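You operate a simulated robot arm through the tools that you are given. There is no shell and no other tool. Be economical: measure what you need, move in short steps, check, and stop when the job is done.

You are at the controls of a simulated two-armed robot. One attempt, no reset.

TASK
Dip the stick in the jar with the blue cap and close it again.
Fine: hold the jar to unscrew the cap, stand the dip stick in the jar, then lay it in the drip tray and screw the cap home.
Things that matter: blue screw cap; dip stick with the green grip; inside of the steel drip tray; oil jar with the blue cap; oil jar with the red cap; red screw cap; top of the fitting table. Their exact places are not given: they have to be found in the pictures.

It is judged by the outcome, as a careful person would: the job done as asked, and still so three seconds after it is handed in. It fails if anything else is knocked over, pushed out of place, dropped, spilled or broken. A push-on lid holds only when it is set on centred and level and pressed home; a screw cap is set on level and turned clockwise until tight.

THE ROBOT
Two 6-joint arms with two-finger parallel grippers on one trunk, on a base that drives. Base frame: it is fixed to the floor where the robot stands at the start and does not move with it; the origin is under the middle of the robot, x ahead of it, y to its left, z up; the surface under the hand at the start is at about z = 0.78. Units: m, degrees, N and s.
The left shoulder is at the start at [0.06, 0.187, 1.072], the right one opposite. With the tool pointing down near the work surface each hand reaches from about 0.26 to 0.62 m from the robot's upright axis, wherever it stands, measured 20 degrees to its own side. Places, roughly: dip stick with the green grip (15x3x3 cm) [0.5, 0.5, 0.8]; inside of the steel drip tray [0.5, 0.8, 0.8]; top of the fitting table [0.7, 0.2, 0.8]. Payload 1.57 kg a hand.
The TCP of each hand is the grasp point between the finger pads, 0.03 m short of the fingertips. In the tool frame z runs along the fingers and y along their closing line. The gripper opens to 0.11 m. The fingers are 0.024 m wide and 0.012 m thick; the gripper's body (0.048 by 0.112 m) begins 0.078 m behind the TCP.
Orientation is that of the tool frame in the base frame, as a unit quaternion [x, y, z, w]. With the fingers straight down and closing along the base's y, the tool's x points along the base's -x, its y along +y and its z along -z.

THE INTERFACE
- The arms move only by the tool send_rows. It takes "left_plan", "right_plan" or both (then of equal length, played together; a hand with none holds still); each is a list of rows, each a list of 7 numbers: the shift along the tool's x, y, z in units of 20 mm (1.0 is 20 mm), then the turn, a rotation vector about the tool's x, y, z in units of 4 degrees (1.0 is 4 degrees), then the finger opening in m, from 0 to 0.11. In form: [[x, y, z, rx, ry, rz, fingers], ...]. A call has 1 to 10 rows; each row shifts and turns the commanded pose from where the row before left it, along the tool's axes as they then stand. A call with a number of a shift or a turn outside -1 to 1 is refused whole. A row lasts 0.2 s, in which the tool goes at most 0.05 m and 8.6 degrees; a call with a longer step from one row to the next is refused whole, and so is a gripper value outside its range. Where a pose cannot be reached the arm comes as near as it can. A force on the tool above 50 N (or 10 N above the force at the start of the call, whichever is more), or a blocked arm, ends the call early, and 0.2 s more pass. Each finger travels about 0.153 m/s and halts on what it meets, pressing with about 28 N; the grip force reading is that of the motor and also rises with nothing between the fingers. The clock runs only during rows and for 0.2 s after the last one: add rows that do not move to give the fingers time. The reply holds the time, the measured pose of the TCP, the force on the tool along the base axes, the opening and the grip force, in the units named above and with some noise, with the torque about the TCP (base axes, N m) and any sound that the robot's microphone picked up.
- Cameras (640 x 400 px; columns grow to the right, rows downward): "scene" is now at [0.0066, 0.0308, 1.6068]; the picture's right is [0.43, -0.90, 0.00], its down [-0.74, -0.35, -0.57] and it looks along [0.52, 0.25, -0.82] (base axes); focal length 272 px, centre (320, 200). "left" rides on the left gripper at [0.07, -0.016, -0.141] in its tool frame; the picture's right is [0.23, 0.97, 0.00], its down [-0.86, 0.20, -0.48] and it looks along [-0.47, 0.11, 0.88] (tool axes); focal length 222 px, centre (320, 200). "right" rides on the right gripper at [0.07, 0.016, -0.141] in its tool frame; the picture's right is [-0.23, 0.97, 0.00], its down [-0.86, -0.20, -0.48] and it looks along [-0.47, -0.11, 0.88] (tool axes); focal length 222 px, centre (320, 200).
- grab_frame(camera): a new picture of that camera. It takes no simulated time.
- lift_body(by): slides the trunk up (or, below 0, down) by that many m; the arms and the scene camera ride with it, the base frame stays. It gives what a move gives, with no picture.
- roll_base(legs): drives the robot by 1 to 6 legs, each [ahead, left, turn to the left] in m, m and degrees, along the robot's own axes; the way and the turn of a leg run together, so that a leg with both is an arc; at most 1.5 m and 180 degrees a leg. The arms and the cameras ride along, it lands a little off, and it stops where it bumps. It gives what a move gives.
- pan_tilt(pan, tilt): turns the head with the scene camera to pan (to the left, within 86 degrees either way) and tilt (down, from -29 to 69), counted from straight ahead of the robot. It gives what a move gives.
- measure_at(camera, pixels): for up to 12 pixels [column, row] of the newest picture of that camera ("zoom" is the newest enlarged one), the place [x, y, z] in the base frame of the surface seen there, good to about 0.002 m. It takes no simulated time.
- enlarge(camera, box): a new picture of the part [left, top, right, bottom] of that camera's present view, enlarged. It takes no simulated time.
- job_done(): hands the job in; it is judged then, once.

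Work in short steps. Measure before you move; look again where a grasp or a placing could have gone wrong, and mend it. You have 80 turns and 78 pictures in all, those below and enlarged ones among them. Open the grippers and draw the arms clear of the work before you hand the job in, unless the task says otherwise; then end with one line.

The tools are called after "Request:" as a command line: name --argument value ..., lists and objects as JSON in quotes. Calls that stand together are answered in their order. send_rows: Moves the arms, as the interface text tells. Its arguments: {"type":"object","properties":{"left_plan":{"type":"array"},"right_plan":{"type":"array"}},"required":[]} The other tools are called the same way: lift_body (by) slides the trunk up or down; roll_base (legs) drives the base; pan_tilt (pan, tilt) turns the head that bears the scene camera; grab_frame (camera) takes a picture; measure_at (camera, pixels) gives the place of the surface under pixels of a picture; enlarge (camera, box) takes an enlarged picture of a part of a camera's view; job_done () hands the job in.

At the start:

```text
time: 0.0
left_eef_pos: [0.3976, 0.4209, 1.0954]
left_tcp_rot: [0.001, 1.0, 0.0, 0.001]
left_wrist_force: [0.2, 0.0, -0.1]
left_wrist_torque: [-0.01, -0.02, 0.0]
left_width: 0.11
left_grip_force: 0.1
right_eef_pos: [0.4675, -0.0366, 1.1614]
right_tcp_rot: [0.0, 1.0, 0.0, -0.001]
right_wrist_force: [0.5, -0.4, 0.0]
right_wrist_torque: [0.01, 0.01, -0.01]
right_width: 0.1098
right_grip_force: 0.0
trunk travel left (down, up): [-0.7, 0.29]
robot x, y, heading: [0.0026, 0.0011, -0.1]
head pan, tilt: [25.2, 54.9]
```

scene: 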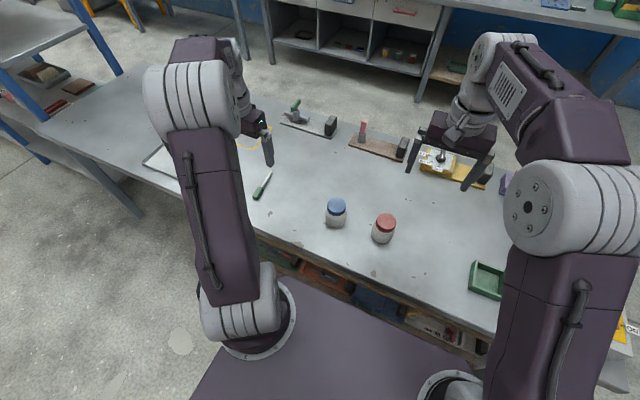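
right: 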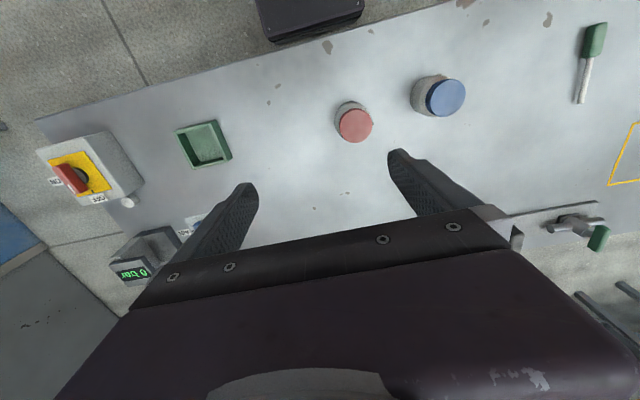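
left: 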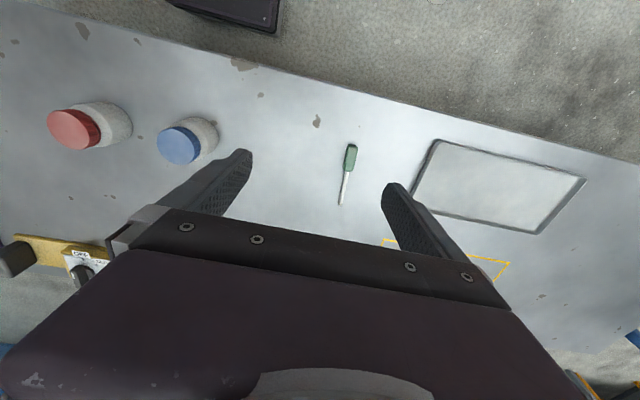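

The blue jar shows at scene (336,205), red at (384,222); the stick at left-camera (350,155)-(341,203), and the tray at (500,185). I measure these.

Request:
measure_at --camera "left" --pixels '[[178, 146], [160, 143], [195, 155], [205, 128], [75, 128], [354, 146], [348, 168], [345, 185], [341, 203], [500, 185], [440, 143], [583, 180]]'

Request:
measure_at --camera "right" --pixels '[[446, 98], [428, 98], [464, 98], [446, 80], [446, 116], [420, 93], [355, 125], [594, 40], [587, 65], [579, 100], [350, 170], [520, 140]]'

Request:
enlarge --camera "scene" --box '[140, 130, 420, 305]'

```text
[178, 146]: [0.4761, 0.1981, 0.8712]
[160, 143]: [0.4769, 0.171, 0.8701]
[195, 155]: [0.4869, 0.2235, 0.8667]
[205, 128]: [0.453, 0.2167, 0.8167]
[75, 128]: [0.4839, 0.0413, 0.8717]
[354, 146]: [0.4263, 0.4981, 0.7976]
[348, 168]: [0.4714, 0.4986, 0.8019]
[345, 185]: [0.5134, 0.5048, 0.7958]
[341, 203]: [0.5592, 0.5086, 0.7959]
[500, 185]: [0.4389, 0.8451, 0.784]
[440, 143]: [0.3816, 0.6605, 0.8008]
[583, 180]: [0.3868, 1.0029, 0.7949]
```

```text
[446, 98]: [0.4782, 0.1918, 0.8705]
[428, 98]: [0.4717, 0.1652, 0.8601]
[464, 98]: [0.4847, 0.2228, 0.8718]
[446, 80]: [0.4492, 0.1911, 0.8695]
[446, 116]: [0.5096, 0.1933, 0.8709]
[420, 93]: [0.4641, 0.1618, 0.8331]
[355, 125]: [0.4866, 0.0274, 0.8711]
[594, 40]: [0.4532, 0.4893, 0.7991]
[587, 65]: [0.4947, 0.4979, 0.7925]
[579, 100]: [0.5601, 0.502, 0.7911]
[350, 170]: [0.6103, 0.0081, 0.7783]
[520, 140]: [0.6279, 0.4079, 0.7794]
```

```text
2.29 times, centred on (280, 218) of scene
```

zoom: 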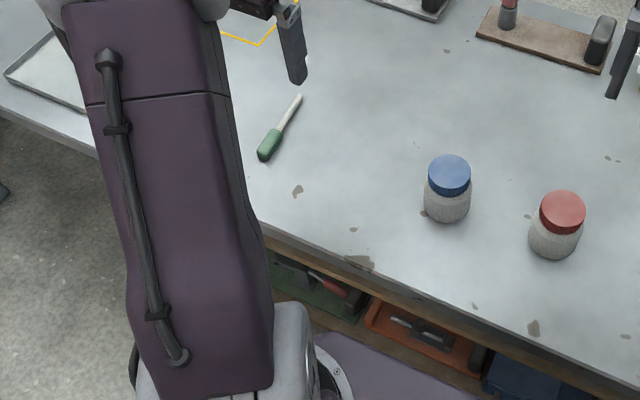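

Cap top is at about (0.478, 0.194, 0.871) and the table at 0.779. I drive 0.18 m left, so both hands reach the jar, with the arms still high.

Request:
roll_base --legs '[[0, 0.18, 0]]'

Request:
pan_tilt --pan 5 --tilt 60

Request:
grab_frame --camera "scene"

Request:
enlarge --camera "scene" --box '[250, 150, 410, 250]'

```text
time: 1.5
left_eef_pos: [0.3978, 0.6008, 1.0954]
left_tcp_rot: [0.001, 1.0, 0.0, 0.001]
left_wrist_force: [0.1, 0.4, 0.2]
left_wrist_torque: [0.01, 0.01, 0.0]
left_width: 0.11
left_grip_force: 0.0
right_eef_pos: [0.468, 0.1439, 1.1618]
right_tcp_rot: [0.001, 1.0, 0.002, 0.0]
right_wrist_force: [-0.4, -0.2, 0.3]
right_wrist_torque: [-0.01, 0.02, 0.01]
right_width: 0.1099
right_grip_force: 0.1
trunk travel left (down, up): [-0.7, 0.29]
robot x, y, heading: [0.0012, 0.1862, -0.1]
head pan, tilt: [25.2, 54.9]
```

```text
time: 2.4
left_eef_pos: [0.3983, 0.6021, 1.0952]
left_tcp_rot: [0.001, 1.0, 0.001, 0.002]
left_wrist_force: [0.9, 0.3, 0.2]
left_wrist_torque: [0.02, 0.01, 0.01]
left_width: 0.1101
left_grip_force: 0.0
right_eef_pos: [0.4676, 0.1451, 1.1619]
right_tcp_rot: [0.0, 1.0, 0.0, 0.0]
right_wrist_force: [1.4, 0.5, -0.6]
right_wrist_torque: [0.03, -0.01, -0.01]
right_width: 0.1099
right_grip_force: 0.1
trunk travel left (down, up): [-0.7, 0.29]
robot x, y, heading: [0.0013, 0.1846, -0.1]
head pan, tilt: [5.0, 60.0]
```

```text
73 pictures are left
```

scene: 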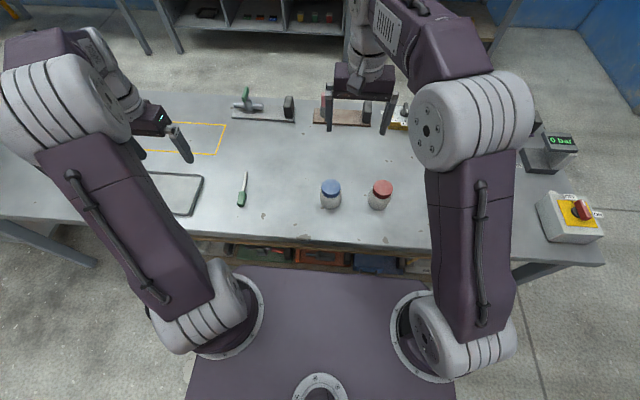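

```text
4.00 times, centred on (330, 200) of scene
```

zoom: 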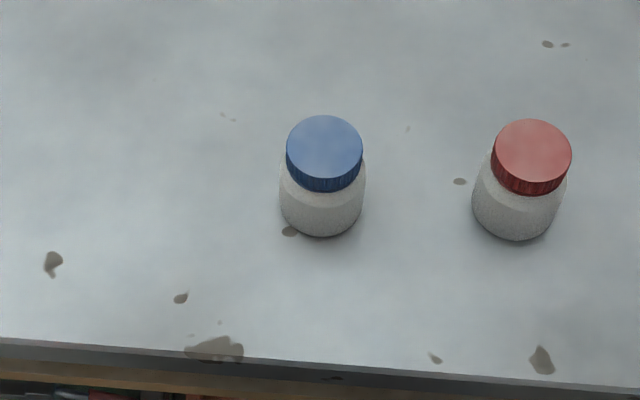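

Next I measure the jar's profile, the cap edges and the table's near edge.

Request:
measure_at --camera "zoom" --pixels '[[324, 118], [324, 147], [287, 147], [361, 147], [324, 176], [324, 182], [324, 188], [322, 198], [321, 215], [321, 233], [220, 338], [240, 358]]'

Request:
measure_at --camera "zoom" --pixels '[[281, 195], [364, 195], [533, 122], [533, 148], [496, 148], [569, 148], [531, 178], [516, 238]]'

```text
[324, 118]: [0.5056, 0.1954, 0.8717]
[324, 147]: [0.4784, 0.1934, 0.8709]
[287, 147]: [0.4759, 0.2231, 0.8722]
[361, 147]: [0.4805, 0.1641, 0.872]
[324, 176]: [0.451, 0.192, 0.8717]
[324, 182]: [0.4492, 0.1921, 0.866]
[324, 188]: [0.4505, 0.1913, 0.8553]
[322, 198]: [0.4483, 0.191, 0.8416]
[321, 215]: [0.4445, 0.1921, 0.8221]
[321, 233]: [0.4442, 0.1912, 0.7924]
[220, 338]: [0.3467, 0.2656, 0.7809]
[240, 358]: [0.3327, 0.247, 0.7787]
```

```text
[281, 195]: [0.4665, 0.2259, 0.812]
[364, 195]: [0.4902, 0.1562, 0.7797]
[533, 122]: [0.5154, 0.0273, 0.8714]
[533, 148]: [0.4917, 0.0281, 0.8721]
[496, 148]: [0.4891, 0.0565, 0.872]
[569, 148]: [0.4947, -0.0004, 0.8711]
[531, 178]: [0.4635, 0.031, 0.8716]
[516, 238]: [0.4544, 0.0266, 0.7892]
```

Cap: centre (0.4785, 0.1935), Ø≈0.058, top 0.872; body Ø≈0.068. I plan to hold the jar with the left hand from the left-front, nearly level with its camera up, and turn the cap with the right hand from above. First both wrists turn in the air: left counterclockwise, right clockwise to wind up.

Request:
send_rows --left_plan '[[0, 0, 0, 0, 0, -1, 0.11], [0, 0, 0, 0, 0, -1, 0.11], [0, 0, 0, 0, 0, -1, 0.11], [0, 0, 0, 0, 0, -1, 0.11], [0, 0, 0, 0, 0, -1, 0.11], [0, 0, 0, 0, 0, -1, 0.11], [0, 0, 0, 0, 0, -1, 0.11], [0, 0, 0, 0, 0, -1, 0.11], [0, 0, 0, 0, 0, -1, 0.11], [0, 0, 0, 0, 0, -1, 0.11]]' --right_plan '[[0, 0, 0, 0, 0, 1, 0.11], [0, 0, 0, 0, 0, 1, 0.11], [0, 0, 0, 0, 0, 1, 0.11], [0, 0, 0, 0, 0, 1, 0.11], [0, 0, 0, 0, 0, 1, 0.11], [0, 0, 0, 0, 0, 1, 0.11], [0, 0, 0, 0, 0, 1, 0.11], [0, 0, 0, 0, 0, 1, 0.11], [0, 0, 0, 0, 0, 1, 0.11], [0, 0, 0, 0, 0, 1, 0.11]]'

Request:
send_rows --left_plan '[[0, 0, 0, 0, 0, -1, 0.11], [0, 0, 0, 0, 0, -1, 0.11], [0, 0, 0, 0, 0, -1, 0.11], [0, 0, 0, 0, 0, -1, 0.11], [0, 0, 0, 0, 0, -1, 0.11], [0, 0, 0, 0, 0, -1, 0.11], [0, 0, 0, 0, 0, -1, 0.11], [0, 0, 0, 0, 0, -1, 0.11], [0, 0, 0, 0, 0, -1, 0.11], [0, 0, 0, 0, 0, -1, 0.11]]' --right_plan '[[0, 0, 0, 0, 0, 1, 0.11], [0, 0, 0, 0, 0, 1, 0.11], [0, 0, 0, 0, 0, 1, 0.11], [0, 0, 0, 0, 0, 1, 0.11], [0, 0, 0, 0, 0, 1, 0.11], [0, 0, 0, 0, 0, 1, 0.11], [0, 0, 0, 0, 0, 1, 0.11], [0, 0, 0, 0, 0, 1, 0.11], [0, 0, 0, 0, 0, 1, 0.11], [0, 0, 0, 0, 0, 1, 0.11]]'

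Request:
send_rows --left_plan '[[0, 0, 0, 0, 0, -1, 0.11], [0, 0, 0, 0, 0, -1, 0.11], [0, 0, 0, 0, 0, -1, 0.11], [0, 0, 0, 0, 0, -1, 0.11], [0, 0, 0, 0, 0, -1, 0.11], [0, 0, 0, 0, 0, -1, 0.11], [0, 0, 0, 0, 0, -1, 0.11], [0, 0, 0, 0, 0, -1, 0.11], [0, 0, 0, 0, 0, -1, 0.11], [0, 0, 0, 0, 0, -1, 0.11]]' --right_plan '[[0, 0, 0, 0, 0, 1, 0.11], [0, 0, 0, 0, 0, 1, 0.11], [0, 0, 0, 0, 0, 1, 0.11], [0, 0, 0, 0, 0, 1, 0.11], [0, 0, 0, 0, 0, 1, 0.11], [0, 0, 0, 0, 0, 1, 0.11], [0, 0, 0, 0, 0, 1, 0.11], [0, 0, 0, 0, 0, 1, 0.11], [0, 0, 0, 0, 0, 1, 0.11], [0, 0, 0, 0, 0, 1, 0.11]]'

```text
time: 4.6
left_eef_pos: [0.3967, 0.6029, 1.0948]
left_tcp_rot: [-0.342, 0.94, 0.0, 0.001]
left_wrist_force: [-0.4, -0.2, -0.3]
left_wrist_torque: [-0.01, 0.02, 0.01]
left_width: 0.1099
left_grip_force: 0.2
right_eef_pos: [0.4678, 0.1445, 1.1611]
right_tcp_rot: [0.344, 0.939, 0.0, 0.0]
right_wrist_force: [0.4, -0.9, -0.3]
right_wrist_torque: [0.02, -0.02, -0.02]
right_width: 0.1099
right_grip_force: 0.1
trunk travel left (down, up): [-0.7, 0.29]
robot x, y, heading: [0.0009, 0.1851, -0.1]
head pan, tilt: [5.0, 60.0]
```

```text
time: 6.8
left_eef_pos: [0.3982, 0.6034, 1.0956]
left_tcp_rot: [-0.642, 0.767, -0.001, 0.001]
left_wrist_force: [-0.3, 0.7, -0.4]
left_wrist_torque: [-0.01, 0.01, 0.01]
left_width: 0.1101
left_grip_force: 0.0
right_eef_pos: [0.4668, 0.1461, 1.1605]
right_tcp_rot: [0.644, 0.765, 0.0, 0.0]
right_wrist_force: [-0.5, 0.2, -1.1]
right_wrist_torque: [0.0, 0.01, 0.0]
right_width: 0.1099
right_grip_force: 0.0
trunk travel left (down, up): [-0.7, 0.29]
robot x, y, heading: [-0.0024, 0.1813, -0.2]
head pan, tilt: [5.0, 60.0]
```

```text
time: 9.0
left_eef_pos: [0.3993, 0.6021, 1.0947]
left_tcp_rot: [0.866, -0.5, 0.0, -0.001]
left_wrist_force: [0.1, -0.4, 0.0]
left_wrist_torque: [0.02, 0.0, -0.03]
left_width: 0.1098
left_grip_force: 0.0
right_eef_pos: [0.4676, 0.145, 1.1602]
right_tcp_rot: [0.867, 0.499, 0.001, 0.0]
right_wrist_force: [0.0, -0.1, 0.8]
right_wrist_torque: [0.0, 0.03, -0.02]
right_width: 0.11
right_grip_force: 0.0
trunk travel left (down, up): [-0.7, 0.29]
robot x, y, heading: [0.0018, 0.1861, 0.0]
head pan, tilt: [5.0, 60.0]
```

Both wrists turned freely. Next I pitch the left hand to 20° below level (camera side up) and bring the right hand over the cap, still high.

Request:
send_rows --left_plan '[[0, 0, 0, 0, 0.972, 0, 0.11], [0, 0, 0, 0, 0.972, 0, 0.11], [0, 0, 0, 0, 0.972, 0, 0.11], [0, 0, 0, 0, 0.972, 0, 0.11], [0, 0, 0, 0, 0.972, 0, 0.11], [0, 0, 0, 0, 0.972, 0, 0.11], [0, 0, 0, 0, 0.972, 0, 0.11], [0, 0, 0, 0, 0.972, 0, 0.11], [0, 0, 0, 0, 0.972, 0, 0.11]]' --right_plan '[[0.132, -0.041, 0.278, 0, 0, 0, 0.11], [0.132, -0.041, 0.278, 0, 0, 0, 0.11], [0.132, -0.041, 0.278, 0, 0, 0, 0.11], [0.132, -0.041, 0.278, 0, 0, 0, 0.11], [0.132, -0.041, 0.278, 0, 0, 0, 0.11], [0.132, -0.041, 0.278, 0, 0, 0, 0.11], [0.132, -0.041, 0.278, 0, 0, 0, 0.11], [0.132, -0.041, 0.278, 0, 0, 0, 0.11], [0.132, -0.041, 0.278, 0, 0, 0, 0.11]]'

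Request:
send_rows --left_plan '[[0, 0, 0, 0, 0.972, 0, 0.11], [0, 0, 0, 0, 0.972, 0, 0.11], [0, 0, 0, 0, 0.972, 0, 0.11], [0, 0, 0, 0, 0.972, 0, 0.11], [0, 0, 0, 0, 0.972, 0, 0.11], [0, 0, 0, 0, 0.972, 0, 0.11], [0, 0, 0, 0, 0.972, 0, 0.11], [0, 0, 0, 0, 0.972, 0, 0.11], [0, 0, 0, 0, 0.972, 0, 0.11]]' --right_plan '[[0.132, -0.041, 0.278, 0, 0, 0, 0.11], [0.132, -0.041, 0.278, 0, 0, 0, 0.11], [0.132, -0.041, 0.278, 0, 0, 0, 0.11], [0.132, -0.041, 0.278, 0, 0, 0, 0.11], [0.132, -0.041, 0.278, 0, 0, 0, 0.11], [0.132, -0.041, 0.278, 0, 0, 0, 0.11], [0.132, -0.041, 0.278, 0, 0, 0, 0.11], [0.132, -0.041, 0.278, 0, 0, 0, 0.11], [0.132, -0.041, 0.278, 0, 0, 0, 0.11]]'

Request:
grab_frame --camera "scene"

```text
time: 11.0
left_eef_pos: [0.3987, 0.6016, 1.0939]
left_tcp_rot: [0.825, -0.478, 0.261, 0.151]
left_wrist_force: [-0.7, 0.0, -0.4]
left_wrist_torque: [0.02, 0.0, 0.01]
left_width: 0.1099
left_grip_force: 0.1
right_eef_pos: [0.4734, 0.1693, 1.1095]
right_tcp_rot: [0.867, 0.499, 0.0, 0.0]
right_wrist_force: [-0.3, -0.5, 1.1]
right_wrist_torque: [-0.02, 0.01, 0.01]
right_width: 0.11
right_grip_force: 0.1
trunk travel left (down, up): [-0.7, 0.29]
robot x, y, heading: [0.0009, 0.182, 0.0]
head pan, tilt: [5.0, 60.0]
```

```text
time: 13.0
left_eef_pos: [0.398, 0.6014, 1.0947]
left_tcp_rot: [0.708, -0.411, 0.498, 0.287]
left_wrist_force: [0.2, 0.1, -0.8]
left_wrist_torque: [0.02, 0.02, 0.01]
left_width: 0.1098
left_grip_force: 0.1
right_eef_pos: [0.4771, 0.1941, 1.0598]
right_tcp_rot: [0.866, 0.499, 0.0, 0.0]
right_wrist_force: [-0.4, 0.3, 1.1]
right_wrist_torque: [-0.01, 0.01, -0.03]
right_width: 0.1099
right_grip_force: 0.0
trunk travel left (down, up): [-0.7, 0.29]
robot x, y, heading: [0.0011, 0.1792, -0.3]
head pan, tilt: [5.0, 60.0]
```

```text
71 pictures are left
```

scene: 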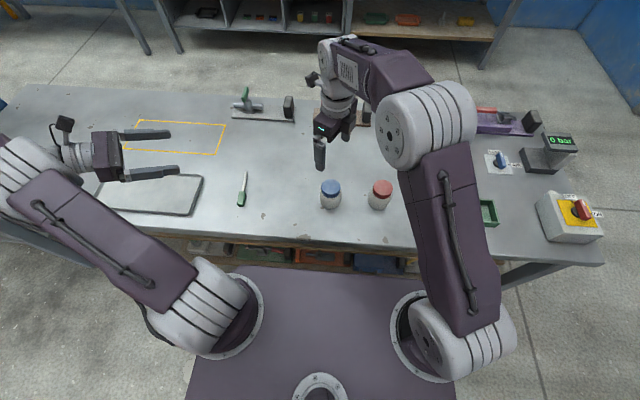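

Left hand posed well with its camera up. Now I move it to the pre-grasp point 13 cm back from the jar along its finger line.

Request:
send_rows --left_plan '[[-0.335, 0.335, 0.841, 0, 0, 0, 0.11], [-0.335, 0.335, 0.841, 0, 0, 0, 0.11], [-0.335, 0.335, 0.841, 0, 0, 0, 0.11], [-0.335, 0.335, 0.841, 0, 0, 0, 0.11], [-0.335, 0.335, 0.841, 0, 0, 0, 0.11], [-0.335, 0.335, 0.841, 0, 0, 0, 0.11], [-0.335, 0.335, 0.841, 0, 0, 0, 0.11], [-0.335, 0.335, 0.841, 0, 0, 0, 0.11], [-0.335, 0.335, 0.841, 0, 0, 0, 0.11], [-0.335, 0.335, 0.841, 0, 0, 0, 0.11]]'

Request:
send_rows --left_plan '[[-0.335, 0.335, 0.841, 0, 0, 0, 0.11], [-0.335, 0.335, 0.841, 0, 0, 0, 0.11], [-0.335, 0.335, 0.841, 0, 0, 0, 0.11], [-0.335, 0.335, 0.841, 0, 0, 0, 0.11], [-0.335, 0.335, 0.841, 0, 0, 0, 0.11], [-0.335, 0.335, 0.841, 0, 0, 0, 0.11], [-0.335, 0.335, 0.841, 0, 0, 0, 0.11], [-0.335, 0.335, 0.841, 0, 0, 0, 0.11], [-0.335, 0.335, 0.841, 0, 0, 0, 0.11], [-0.335, 0.335, 0.841, 0, 0, 0, 0.11]]'

Request:
grab_frame --camera "scene"

Request:
grab_frame --camera "left"

```text
time: 15.2
left_eef_pos: [0.4074, 0.4513, 0.975]
left_tcp_rot: [0.708, -0.411, 0.497, 0.287]
left_wrist_force: [-0.9, 1.0, 1.0]
left_wrist_torque: [0.02, 0.04, 0.04]
left_width: 0.1099
left_grip_force: 0.0
right_eef_pos: [0.4754, 0.1924, 1.0605]
right_tcp_rot: [0.867, 0.499, 0.001, 0.001]
right_wrist_force: [0.7, 0.2, -0.4]
right_wrist_torque: [0.03, -0.03, 0.0]
right_width: 0.1098
right_grip_force: 0.1
trunk travel left (down, up): [-0.7, 0.29]
robot x, y, heading: [0.0006, 0.1807, 0.2]
head pan, tilt: [5.0, 60.0]
```

```text
time: 17.4
left_eef_pos: [0.415, 0.3028, 0.8525]
left_tcp_rot: [0.709, -0.411, 0.497, 0.287]
left_wrist_force: [-0.5, 0.3, 0.1]
left_wrist_torque: [-0.01, -0.02, -0.03]
left_width: 0.1099
left_grip_force: 0.1
right_eef_pos: [0.4784, 0.1918, 1.0602]
right_tcp_rot: [0.867, 0.499, 0.0, 0.0]
right_wrist_force: [1.0, -0.1, 0.3]
right_wrist_torque: [0.0, 0.0, 0.01]
right_width: 0.1103
right_grip_force: 0.0
trunk travel left (down, up): [-0.7, 0.29]
robot x, y, heading: [-0.0001, 0.1858, 0.0]
head pan, tilt: [5.0, 60.0]
```

```text
70 pictures are left
```

scene: 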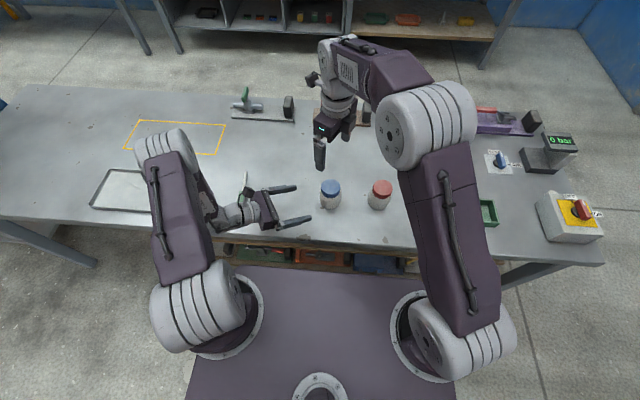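

```text
69 pictures are left
```

left: 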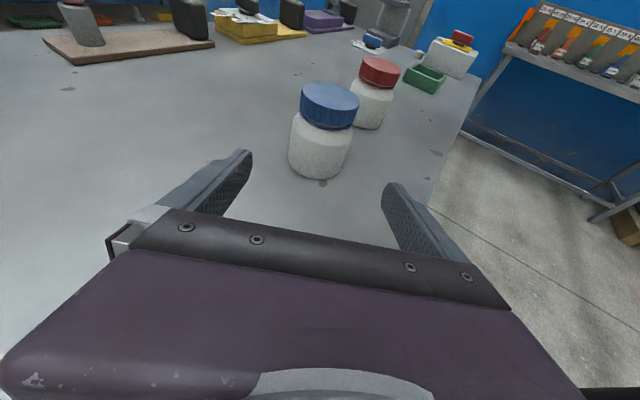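

The jar sits centred between the open fingers. I advance 13.2 cm along the finger line and then look before closing.

Request:
send_rows --left_plan '[[0.0275, 0, 0.825, 0, 0, 0, 0.11], [0.0275, 0, 0.825, 0, 0, 0, 0.11], [0.0275, 0, 0.825, 0, 0, 0, 0.11], [0.0275, 0, 0.825, 0, 0, 0, 0.11], [0.0275, 0, 0.825, 0, 0, 0, 0.11], [0.0275, 0, 0.825, 0, 0, 0, 0.11], [0.0275, 0, 0.825, 0, 0, 0, 0.11], [0.0275, 0, 0.825, 0, 0, 0, 0.11], [0, 0, 0, 0, 0, 0, 0.11]]'

Request:
grab_frame --camera "left"

Request:
grab_frame --camera "right"

```text
time: 19.4
left_eef_pos: [0.4782, 0.1931, 0.8136]
left_tcp_rot: [0.708, -0.411, 0.497, 0.288]
left_wrist_force: [1.1, 0.7, 0.0]
left_wrist_torque: [0.02, -0.01, -0.01]
left_width: 0.11
left_grip_force: 0.1
right_eef_pos: [0.4768, 0.1927, 1.06]
right_tcp_rot: [0.866, 0.5, -0.001, 0.0]
right_wrist_force: [-0.1, 1.0, -0.7]
right_wrist_torque: [0.02, -0.02, -0.03]
right_width: 0.11
right_grip_force: 0.2
trunk travel left (down, up): [-0.7, 0.29]
robot x, y, heading: [-0.0013, 0.1824, -0.0]
head pan, tilt: [5.0, 60.0]
```

```text
68 pictures are left
```

left: 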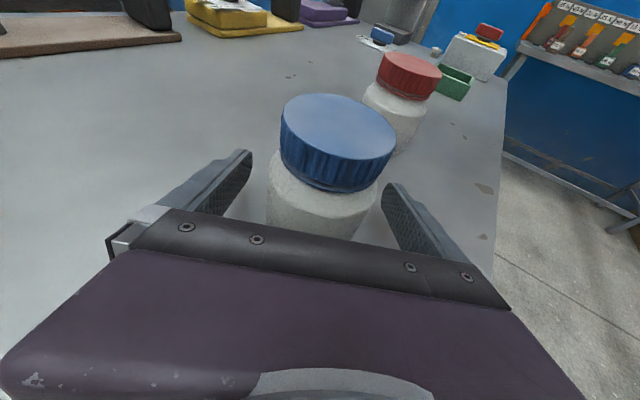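

```text
67 pictures are left
```

right: 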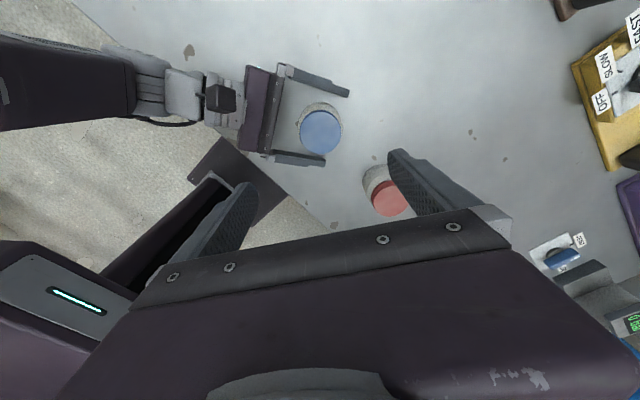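

The jar is between the fingers; I close the left hand on its body and re-measure the cap.

Request:
send_rows --left_plan '[[0, 0, 0, 0, 0, 0, 0.085], [0, 0, 0, 0, 0, 0, 0.075], [0, 0, 0, 0, 0, 0, 0.07], [0, 0, 0, 0, 0, 0, 0.06], [0, 0, 0, 0, 0, 0, 0.04], [0, 0, 0, 0, 0, 0, 0.04]]'

Request:
grab_frame --camera "right"

Request:
measure_at --camera "right" --pixels '[[321, 114], [321, 132], [321, 150], [302, 132], [340, 132]]'

```text
time: 20.8
left_eef_pos: [0.4782, 0.1928, 0.814]
left_tcp_rot: [0.708, -0.41, 0.498, 0.287]
left_wrist_force: [0.4, 0.4, 1.7]
left_wrist_torque: [-0.01, 0.0, 0.02]
left_width: 0.0713
left_grip_force: 27.7
right_eef_pos: [0.4782, 0.1938, 1.0591]
right_tcp_rot: [0.867, 0.499, 0.0, 0.0]
right_wrist_force: [0.4, 0.8, 0.4]
right_wrist_torque: [0.04, -0.04, -0.02]
right_width: 0.11
right_grip_force: 0.1
trunk travel left (down, up): [-0.7, 0.29]
robot x, y, heading: [0.001, 0.1815, -0.1]
head pan, tilt: [5.0, 60.0]
```

```text
66 pictures are left
```

right: 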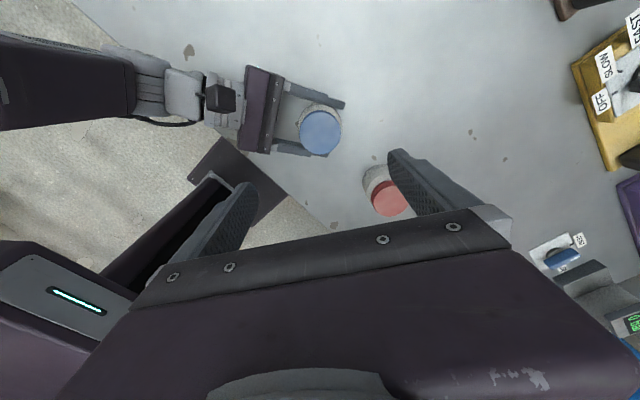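

```text
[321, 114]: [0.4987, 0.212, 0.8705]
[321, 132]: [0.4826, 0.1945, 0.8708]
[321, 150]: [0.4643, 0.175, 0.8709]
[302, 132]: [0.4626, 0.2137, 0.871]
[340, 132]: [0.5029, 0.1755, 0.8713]
```

Jar held (opening 0.0713, grip 27.7 N); cap centre about (0.481, 0.194). The right hand narrows to 0.078 and descends to z≈0.881, so its fingertips stay above the left fingers.

Request:
send_rows --right_plan '[[0.01, 0.01, 0.89, 0, 0, 0, 0.078], [0.01, 0.01, 0.89, 0, 0, 0, 0.078], [0.01, 0.01, 0.89, 0, 0, 0, 0.078], [0.01, 0.01, 0.89, 0, 0, 0, 0.078], [0.01, 0.01, 0.89, 0, 0, 0, 0.078], [0.01, 0.01, 0.89, 0, 0, 0, 0.078], [0.01, 0.01, 0.89, 0, 0, 0, 0.078], [0.01, 0.01, 0.89, 0, 0, 0, 0.078], [0.01, 0.01, 0.89, 0, 0, 0, 0.078], [0.01, 0.01, 0.89, 0, 0, 0, 0.078]]'

Request:
grab_frame --camera "right"

Request:
grab_frame --camera "left"

```text
time: 23.0
left_eef_pos: [0.4792, 0.1941, 0.8149]
left_tcp_rot: [0.709, -0.411, 0.496, 0.286]
left_wrist_force: [0.7, -0.5, 1.7]
left_wrist_torque: [-0.03, 0.06, -0.07]
left_width: 0.0711
left_grip_force: 27.6
right_eef_pos: [0.482, 0.1935, 0.8817]
right_tcp_rot: [0.866, 0.499, 0.001, 0.0]
right_wrist_force: [0.4, 0.0, -0.8]
right_wrist_torque: [0.0, 0.01, 0.01]
right_width: 0.078
right_grip_force: 0.1
trunk travel left (down, up): [-0.7, 0.29]
robot x, y, heading: [0.0037, 0.1868, -0.1]
head pan, tilt: [5.0, 60.0]
```

```text
65 pictures are left
```

right: 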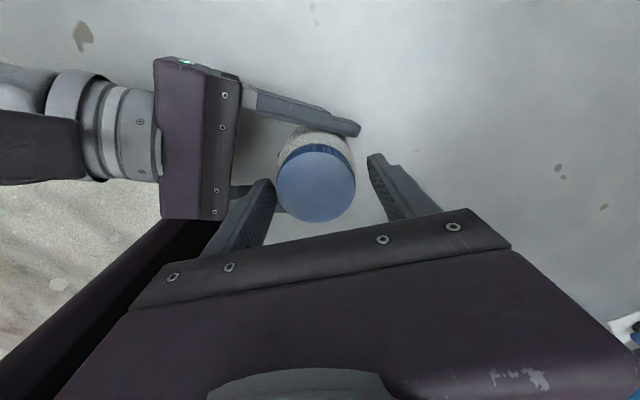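

```text
64 pictures are left
```

left: 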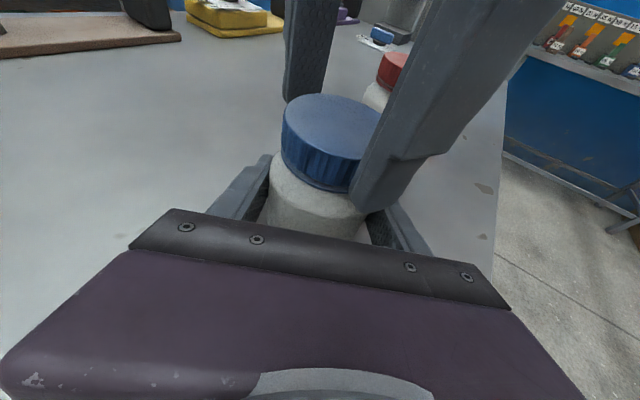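

The fingers straddle the cap; I measure where its centre lies relative to the right TCP.

Request:
measure_at --camera "right" --pixels '[[316, 148], [316, 183], [316, 219], [279, 185], [353, 185]]'

Request:
measure_at --camera "left" --pixels '[[335, 98], [330, 130], [325, 158], [283, 125], [375, 130]]'

```text
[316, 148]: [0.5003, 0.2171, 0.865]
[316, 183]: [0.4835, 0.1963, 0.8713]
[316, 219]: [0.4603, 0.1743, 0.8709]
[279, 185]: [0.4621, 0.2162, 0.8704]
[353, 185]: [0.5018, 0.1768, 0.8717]
```

```text
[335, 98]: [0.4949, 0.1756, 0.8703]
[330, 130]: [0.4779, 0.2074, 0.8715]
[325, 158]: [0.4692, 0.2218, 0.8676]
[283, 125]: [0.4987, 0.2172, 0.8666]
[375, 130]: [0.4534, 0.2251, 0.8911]
```

Cap centre (0.482, 0.196) matches the right TCP within 2 mm. I close on the cap and start turning it counterclockwise.

Request:
send_rows --right_plan '[[0, 0, 0, 0, 0, 0, 0.066], [0, 0, 0, 0, 0, 0, 0.06], [0, 0, 0, 0, 0, 0, 0.05], [0, 0, 0, 0, 0, 0, 0.03], [0, 0, 0, 0, 0, 0, 0.03]]'

Request:
send_rows --right_plan '[[0, 0, 0, 0, 0, -1, 0.03], [0, 0, 0, 0, 0, -1, 0.03], [0, 0, 0, 0, 0, -1, 0.03], [0, 0, 0, 0, 0, -1, 0.03], [0, 0, 0, 0, 0, -1, 0.03]]'

Request:
grab_frame --camera "left"

```text
time: 24.2
left_eef_pos: [0.4799, 0.1938, 0.8153]
left_tcp_rot: [0.708, -0.41, 0.498, 0.287]
left_wrist_force: [23.6, -16.4, -4.0]
left_wrist_torque: [0.25, 0.74, -0.09]
left_width: 0.0718
left_grip_force: 27.3
right_eef_pos: [0.4808, 0.1936, 0.8827]
right_tcp_rot: [0.867, 0.498, -0.001, -0.001]
right_wrist_force: [-22.8, 17.0, 5.7]
right_wrist_torque: [0.89, 0.83, 0.04]
right_width: 0.0588
right_grip_force: 27.8
trunk travel left (down, up): [-0.7, 0.29]
robot x, y, heading: [0.0011, 0.1834, 0.0]
head pan, tilt: [5.0, 60.0]
```

```text
time: 25.4
left_eef_pos: [0.479, 0.1936, 0.8142]
left_tcp_rot: [0.709, -0.411, 0.497, 0.287]
left_wrist_force: [11.6, 14.8, 5.5]
left_wrist_torque: [-0.97, 0.25, 0.12]
left_width: 0.0711
left_grip_force: 27.9
right_eef_pos: [0.4819, 0.1926, 0.8814]
right_tcp_rot: [0.766, 0.643, -0.001, 0.001]
right_wrist_force: [-10.0, -13.5, 2.3]
right_wrist_torque: [-0.06, 0.23, 0.0]
right_width: 0.0585
right_grip_force: 27.8
trunk travel left (down, up): [-0.7, 0.29]
robot x, y, heading: [0.0013, 0.1811, -0.1]
head pan, tilt: [5.0, 60.0]
```

```text
63 pictures are left
```

left: 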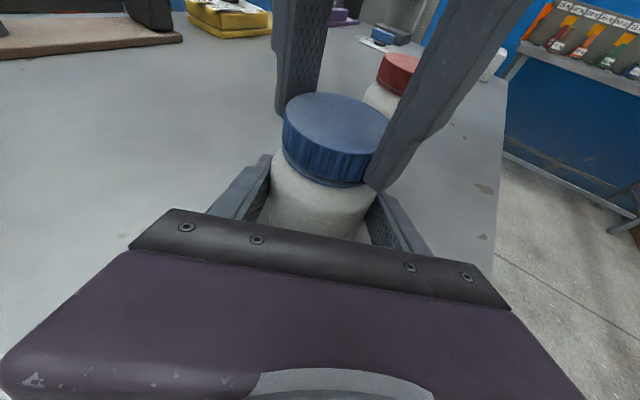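

The cap is gripped with some side force (-10, -13.5) N. I nudge 1.5 mm in the direction that relieves it, and go on turning.

Request:
send_rows --right_plan '[[-0.075, -0.04, 0, 0, 0, 0, 0.03], [0, 0, 0, 0, 0, 0, 0.03]]'

Request:
send_rows --right_plan '[[0, 0, 0, 0, 0, -1, 0.03], [0, 0, 0, 0, 0, -1, 0.03], [0, 0, 0, 0, 0, -1, 0.03], [0, 0, 0, 0, 0, -1, 0.03], [0, 0, 0, 0, 0, -1, 0.03]]'

Request:
send_rows --right_plan '[[0, 0, 0, 0, 0, -1, 0.03], [0, 0, 0, 0, 0, -1, 0.03], [0, 0, 0, 0, 0, -1, 0.03], [0, 0, 0, 0, 0, -1, 0.03], [0, 0, 0, 0, 0, -1, 0.03]]'

Request:
enlarge --camera "left" --box '[220, 60, 460, 260]'

```text
time: 26.0
left_eef_pos: [0.4769, 0.1944, 0.8157]
left_tcp_rot: [0.708, -0.411, 0.498, 0.287]
left_wrist_force: [4.5, 12.0, 10.4]
left_wrist_torque: [-0.47, -0.27, 0.14]
left_width: 0.0713
left_grip_force: 28.2
right_eef_pos: [0.4795, 0.1921, 0.8837]
right_tcp_rot: [0.766, 0.642, 0.0, 0.0]
right_wrist_force: [-1.6, -8.5, -1.7]
right_wrist_torque: [-0.29, 0.09, 0.02]
right_width: 0.0586
right_grip_force: 28.3
trunk travel left (down, up): [-0.7, 0.29]
robot x, y, heading: [0.0005, 0.1809, -0.1]
head pan, tilt: [5.0, 60.0]
```

```text
time: 27.2
left_eef_pos: [0.4776, 0.1929, 0.8148]
left_tcp_rot: [0.708, -0.411, 0.497, 0.287]
left_wrist_force: [4.4, 6.5, 9.7]
left_wrist_torque: [-0.62, 0.0, 0.09]
left_width: 0.0711
left_grip_force: 27.8
right_eef_pos: [0.4789, 0.1921, 0.883]
right_tcp_rot: [0.642, 0.766, 0.001, 0.0]
right_wrist_force: [-2.1, -6.1, 1.0]
right_wrist_torque: [0.11, -0.15, -0.03]
right_width: 0.0588
right_grip_force: 28.3
trunk travel left (down, up): [-0.7, 0.29]
robot x, y, heading: [-0.0045, 0.1781, -0.2]
head pan, tilt: [5.0, 60.0]
```

```text
time: 28.4
left_eef_pos: [0.4769, 0.1926, 0.8145]
left_tcp_rot: [0.708, -0.411, 0.497, 0.288]
left_wrist_force: [9.2, -0.7, 2.8]
left_wrist_torque: [-0.3, 0.42, 0.04]
left_width: 0.071
left_grip_force: 28.3
right_eef_pos: [0.4794, 0.1931, 0.8818]
right_tcp_rot: [0.501, 0.866, 0.0, 0.0]
right_wrist_force: [-11.5, -0.7, 6.4]
right_wrist_torque: [0.15, 0.12, -0.04]
right_width: 0.0583
right_grip_force: 27.9
trunk travel left (down, up): [-0.7, 0.29]
robot x, y, heading: [0.0008, 0.1792, -0.1]
head pan, tilt: [5.0, 60.0]
```

```text
2.00 times, centred on (340, 160) of left
```

zoom: 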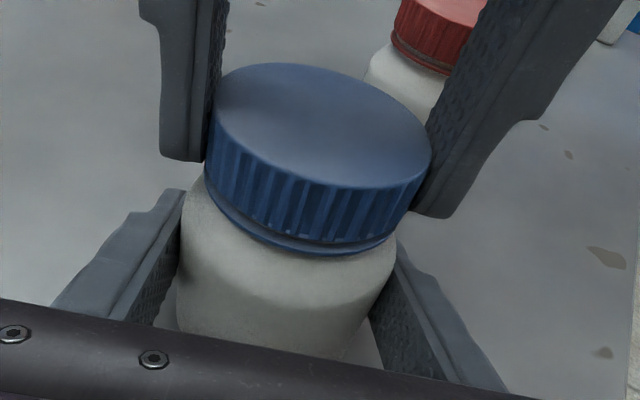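

The cap is turning with the hand, the jar held. I carry on with 120° more, rising slightly.

Request:
send_rows --right_plan '[[-0.02, 0, -0.003, 0, 0, -1, 0.03], [0, 0, -0.003, 0, 0, -1, 0.03], [0, 0, -0.003, 0, 0, -1, 0.03], [0, 0, -0.003, 0, 0, -1, 0.03], [0, 0, -0.003, 0, 0, -1, 0.03], [0, 0, -0.003, 0, 0, -1, 0.03], [0, 0, -0.003, 0, 0, -1, 0.03], [0, 0, -0.003, 0, 0, -1, 0.03], [0, 0, -0.003, 0, 0, -1, 0.03], [0, 0, -0.003, 0, 0, -1, 0.03]]'

Request:
send_rows --right_plan '[[0, 0, -0.003, 0, 0, -1, 0.03], [0, 0, -0.003, 0, 0, -1, 0.03], [0, 0, -0.003, 0, 0, -1, 0.03], [0, 0, -0.003, 0, 0, -1, 0.03], [0, 0, -0.003, 0, 0, -1, 0.03], [0, 0, -0.003, 0, 0, -1, 0.03], [0, 0, -0.003, 0, 0, -1, 0.03], [0, 0, -0.003, 0, 0, -1, 0.03], [0, 0, -0.003, 0, 0, -1, 0.03], [0, 0, -0.003, 0, 0, -1, 0.03]]'

Request:
send_rows --right_plan '[[0, 0, -0.003, 0, 0, -1, 0.03], [0, 0, -0.003, 0, 0, -1, 0.03], [0, 0, -0.003, 0, 0, -1, 0.03], [0, 0, -0.003, 0, 0, -1, 0.03], [0, 0, -0.003, 0, 0, -1, 0.03], [0, 0, -0.003, 0, 0, -1, 0.03], [0, 0, -0.003, 0, 0, -1, 0.03], [0, 0, -0.003, 0, 0, -1, 0.03], [0, 0, -0.003, 0, 0, -1, 0.03], [0, 0, -0.003, 0, 0, -1, 0.03]]'

Request:
enlarge --camera "left" --box '[220, 60, 460, 260]'

```text
time: 30.6
left_eef_pos: [0.4784, 0.1937, 0.8139]
left_tcp_rot: [0.708, -0.411, 0.497, 0.287]
left_wrist_force: [15.7, 4.5, 1.9]
left_wrist_torque: [-0.39, 0.91, 0.11]
left_width: 0.071
left_grip_force: 27.8
right_eef_pos: [0.4787, 0.1906, 0.8839]
right_tcp_rot: [0.175, 0.985, 0.0, 0.0]
right_wrist_force: [-15.6, -5.6, 1.5]
right_wrist_torque: [0.06, 0.1, -0.02]
right_width: 0.0586
right_grip_force: 27.9
trunk travel left (down, up): [-0.7, 0.29]
robot x, y, heading: [-0.001, 0.1843, -0.3]
head pan, tilt: [5.0, 60.0]
```

```text
time: 32.8
left_eef_pos: [0.4786, 0.1939, 0.8148]
left_tcp_rot: [0.708, -0.412, 0.496, 0.287]
left_wrist_force: [10.4, 23.7, 2.1]
left_wrist_torque: [-0.76, 0.42, 0.06]
left_width: 0.0715
left_grip_force: 27.8
right_eef_pos: [0.4791, 0.1925, 0.8847]
right_tcp_rot: [-0.172, 0.985, 0.0, -0.001]
right_wrist_force: [-10.4, -25.3, 0.6]
right_wrist_torque: [-0.94, 0.17, -0.06]
right_width: 0.0583
right_grip_force: 28.2
trunk travel left (down, up): [-0.7, 0.29]
robot x, y, heading: [-0.0014, 0.1858, 0.2]
head pan, tilt: [5.0, 60.0]
```

```text
time: 35.0
left_eef_pos: [0.4787, 0.1937, 0.8152]
left_tcp_rot: [0.708, -0.41, 0.498, 0.287]
left_wrist_force: [15.9, 10.0, 0.2]
left_wrist_torque: [-0.41, 0.59, 0.09]
left_width: 0.0712
left_grip_force: 27.9
right_eef_pos: [0.4803, 0.192, 0.8855]
right_tcp_rot: [-0.501, 0.866, 0.0, -0.001]
right_wrist_force: [-16.6, -9.6, 1.8]
right_wrist_torque: [-0.18, 0.5, 0.03]
right_width: 0.0582
right_grip_force: 28.5
trunk travel left (down, up): [-0.7, 0.29]
robot x, y, heading: [0.0011, 0.1845, -0.3]
head pan, tilt: [5.0, 60.0]
```

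```text
2.00 times, centred on (340, 160) of left
```

zoom: 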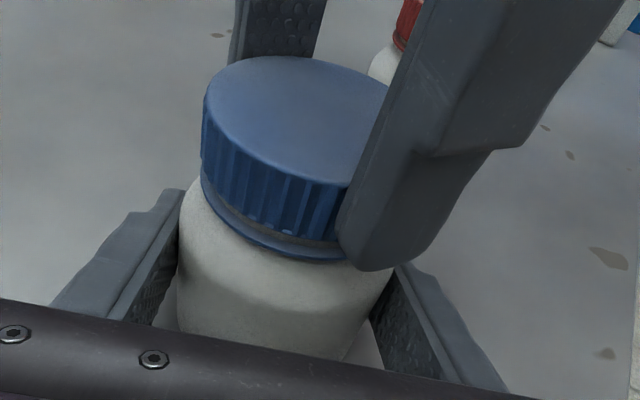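

After 180° the cap has lifted a little above its ring. I keep going 80° more in this grip, watching for the wrist limit.

Request:
send_rows --right_plan '[[0, 0, -0.003, 0, 0, -1, 0.03], [0, 0, -0.003, 0, 0, -1, 0.03], [0, 0, -0.003, 0, 0, -1, 0.03], [0, 0, -0.003, 0, 0, -1, 0.03], [0, 0, -0.003, 0, 0, -1, 0.03], [0, 0, -0.003, 0, 0, -1, 0.03], [0, 0, -0.003, 0, 0, -1, 0.03], [0, 0, -0.003, 0, 0, -1, 0.03], [0, 0, -0.003, 0, 0, -1, 0.03], [0, 0, -0.003, 0, 0, -1, 0.03]]'

Request:
send_rows --right_plan '[[0, 0, -0.003, 0, 0, -1, 0.03], [0, 0, -0.003, 0, 0, -1, 0.03], [0, 0, -0.003, 0, 0, -1, 0.03], [0, 0, -0.003, 0, 0, -1, 0.03], [0, 0, -0.003, 0, 0, -1, 0.03], [0, 0, -0.003, 0, 0, -1, 0.03], [0, 0, -0.003, 0, 0, -1, 0.03], [0, 0, -0.003, 0, 0, -1, 0.03], [0, 0, -0.003, 0, 0, -1, 0.03], [0, 0, -0.003, 0, 0, -1, 0.03]]'

Request:
enlarge --camera "left" --box '[220, 60, 460, 260]'

```text
time: 37.2
left_eef_pos: [0.478, 0.1932, 0.8148]
left_tcp_rot: [0.708, -0.411, 0.497, 0.287]
left_wrist_force: [11.6, 4.8, 7.4]
left_wrist_torque: [-0.28, 0.21, 0.04]
left_width: 0.0714
left_grip_force: 27.7
right_eef_pos: [0.481, 0.1916, 0.8869]
right_tcp_rot: [0.765, -0.644, 0.0, 0.0]
right_wrist_force: [-11.7, -4.6, -8.1]
right_wrist_torque: [0.02, 0.56, 0.04]
right_width: 0.0585
right_grip_force: 28.1
trunk travel left (down, up): [-0.7, 0.29]
robot x, y, heading: [0.001, 0.1835, -0.2]
head pan, tilt: [5.0, 60.0]
```

```text
time: 39.4
left_eef_pos: [0.479, 0.1931, 0.8137]
left_tcp_rot: [0.708, -0.411, 0.497, 0.287]
left_wrist_force: [9.4, -0.3, 9.8]
left_wrist_torque: [-0.12, 0.22, 0.01]
left_width: 0.0712
left_grip_force: 27.3
right_eef_pos: [0.4806, 0.1918, 0.8866]
right_tcp_rot: [0.939, -0.343, 0.0, 0.0]
right_wrist_force: [-8.9, 2.0, -11.3]
right_wrist_torque: [0.16, 0.42, -0.04]
right_width: 0.0582
right_grip_force: 27.4
trunk travel left (down, up): [-0.7, 0.29]
robot x, y, heading: [0.0027, 0.1807, 0.0]
head pan, tilt: [5.0, 60.0]
```

```text
2.00 times, centred on (340, 160) of left
```

zoom: 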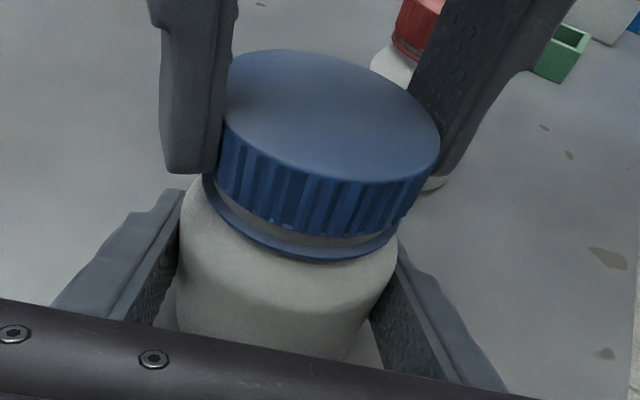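

The cap is visibly up off its ring after 260°. I turn another 80° without extra lift.

Request:
send_rows --right_plan '[[0, 0, 0, 0, 0, -1, 0.03], [0, 0, 0, 0, 0, -1, 0.03], [0, 0, 0, 0, 0, -1, 0.03], [0, 0, 0, 0, 0, -1, 0.03], [0, 0, 0, 0, 0, -1, 0.03], [0, 0, 0, 0, 0, -1, 0.03], [0, 0, 0, 0, 0, -1, 0.03], [0, 0, 0, 0, 0, -1, 0.03], [0, 0, 0, 0, 0, -1, 0.03], [0, 0, 0, 0, 0, -1, 0.03]]'

Request:
send_rows --right_plan '[[0, 0, 0, 0, 0, -1, 0.03], [0, 0, 0, 0, 0, -1, 0.03], [0, 0, 0, 0, 0, -1, 0.03], [0, 0, 0, 0, 0, -1, 0.03], [0, 0, 0, 0, 0, -1, 0.03], [0, 0, 0, 0, 0, -1, 0.03], [0, 0, 0, 0, 0, -1, 0.03], [0, 0, 0, 0, 0, -1, 0.03], [0, 0, 0, 0, 0, -1, 0.03], [0, 0, 0, 0, 0, -1, 0.03]]'

Request:
enlarge --camera "left" --box '[220, 60, 460, 260]'

```text
time: 41.6
left_eef_pos: [0.4782, 0.1935, 0.8144]
left_tcp_rot: [0.708, -0.412, 0.496, 0.288]
left_wrist_force: [1.3, 0.8, -1.2]
left_wrist_torque: [-0.06, 0.1, 0.01]
left_width: 0.0711
left_grip_force: 27.8
right_eef_pos: [0.4817, 0.1927, 0.8868]
right_tcp_rot: [1.0, 0.0, 0.001, 0.0]
right_wrist_force: [-1.9, 0.0, -1.2]
right_wrist_torque: [0.01, 0.02, 0.02]
right_width: 0.0583
right_grip_force: 28.0
trunk travel left (down, up): [-0.7, 0.29]
robot x, y, heading: [-0.0001, 0.1842, -0.1]
head pan, tilt: [5.0, 60.0]
```

```text
time: 43.1
left_eef_pos: [0.4763, 0.1949, 0.8157]
left_tcp_rot: [0.709, -0.411, 0.496, 0.288]
left_wrist_force: [-5.3, 6.3, 8.1]
left_wrist_torque: [0.05, 0.36, -0.02]
left_width: 0.0693
left_grip_force: 27.5
right_eef_pos: [0.4641, 0.2161, 0.8878]
right_tcp_rot: [0.978, 0.209, 0.012, 0.016]
right_wrist_force: [0.6, -5.1, 6.0]
right_wrist_torque: [-0.2, 0.03, 0.1]
right_width: 0.058
right_grip_force: 27.7
right hand out of reach, approached as far as the arm can: row 5, 6, 7
trunk travel left (down, up): [-0.7, 0.29]
robot x, y, heading: [-0.0036, 0.1858, -0.1]
head pan, tilt: [5.0, 60.0]
stopped in row 7 (right hand): the force on the tool passed its limit at 69 N (the readings are from after the stop); the commanded pose is now the measured one
```

```text
2.00 times, centred on (340, 160) of left
```

zoom: 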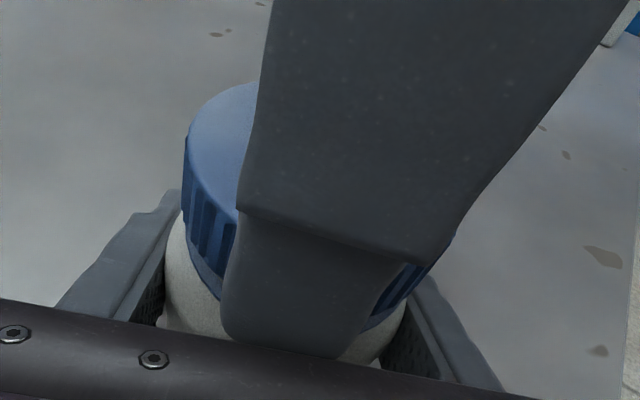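

The wrist limit was hit and the right hand slid about 28 mm toward the left gripper. I look before doing anything else.

Request:
grab_frame --camera "left"

Request:
grab_frame --camera "right"

Request:
enlarge --camera "scene" --box '[240, 130, 440, 255]'

```text
58 pictures are left
```

left: 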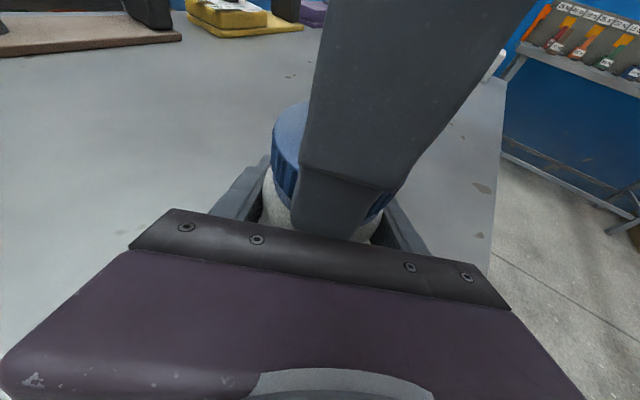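

```text
57 pictures are left
```

right: 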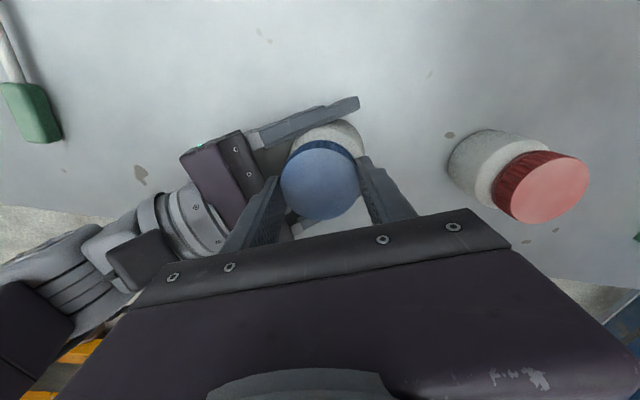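

```text
3.20 times, centred on (340, 192) of scene
```

zoom: 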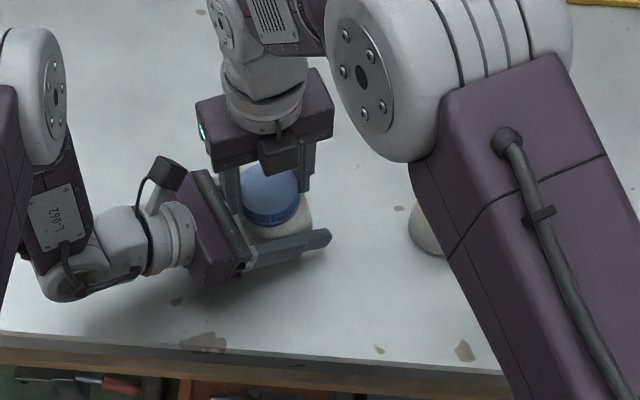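

I measure the cap's and the jar's present places.

Request:
measure_at --camera "right" --pixels '[[320, 183], [320, 152], [320, 217], [284, 180], [356, 185], [348, 132], [335, 125], [345, 140]]'

Request:
measure_at --camera "zoom" --pixels '[[268, 190], [246, 195], [298, 185], [270, 215], [272, 222], [275, 232], [303, 205], [308, 222]]'

Request:
enlarge --camera "left" --box '[240, 80, 440, 260]'

```text
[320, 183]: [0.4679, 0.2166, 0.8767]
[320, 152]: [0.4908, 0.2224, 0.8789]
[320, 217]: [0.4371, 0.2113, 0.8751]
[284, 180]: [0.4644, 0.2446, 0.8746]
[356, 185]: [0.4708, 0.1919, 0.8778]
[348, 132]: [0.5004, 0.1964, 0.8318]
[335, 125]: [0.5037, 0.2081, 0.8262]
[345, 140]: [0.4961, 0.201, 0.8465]
```

```text
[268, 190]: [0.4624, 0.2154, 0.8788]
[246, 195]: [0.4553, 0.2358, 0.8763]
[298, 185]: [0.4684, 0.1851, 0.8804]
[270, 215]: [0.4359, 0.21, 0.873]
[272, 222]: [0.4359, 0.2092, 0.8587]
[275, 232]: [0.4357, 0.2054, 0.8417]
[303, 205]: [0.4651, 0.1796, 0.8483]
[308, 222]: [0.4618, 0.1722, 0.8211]
```

```text
2.22 times, centred on (340, 170) of left
```

zoom: 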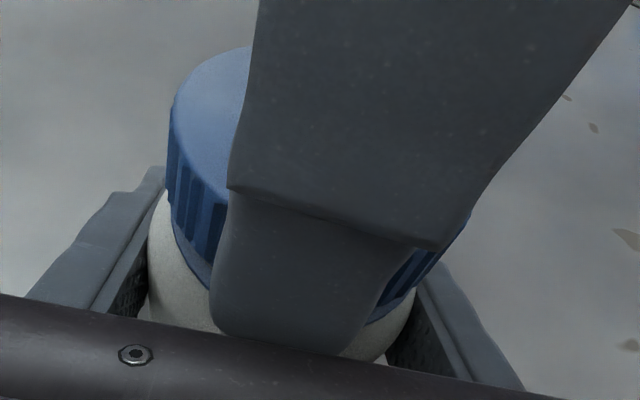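

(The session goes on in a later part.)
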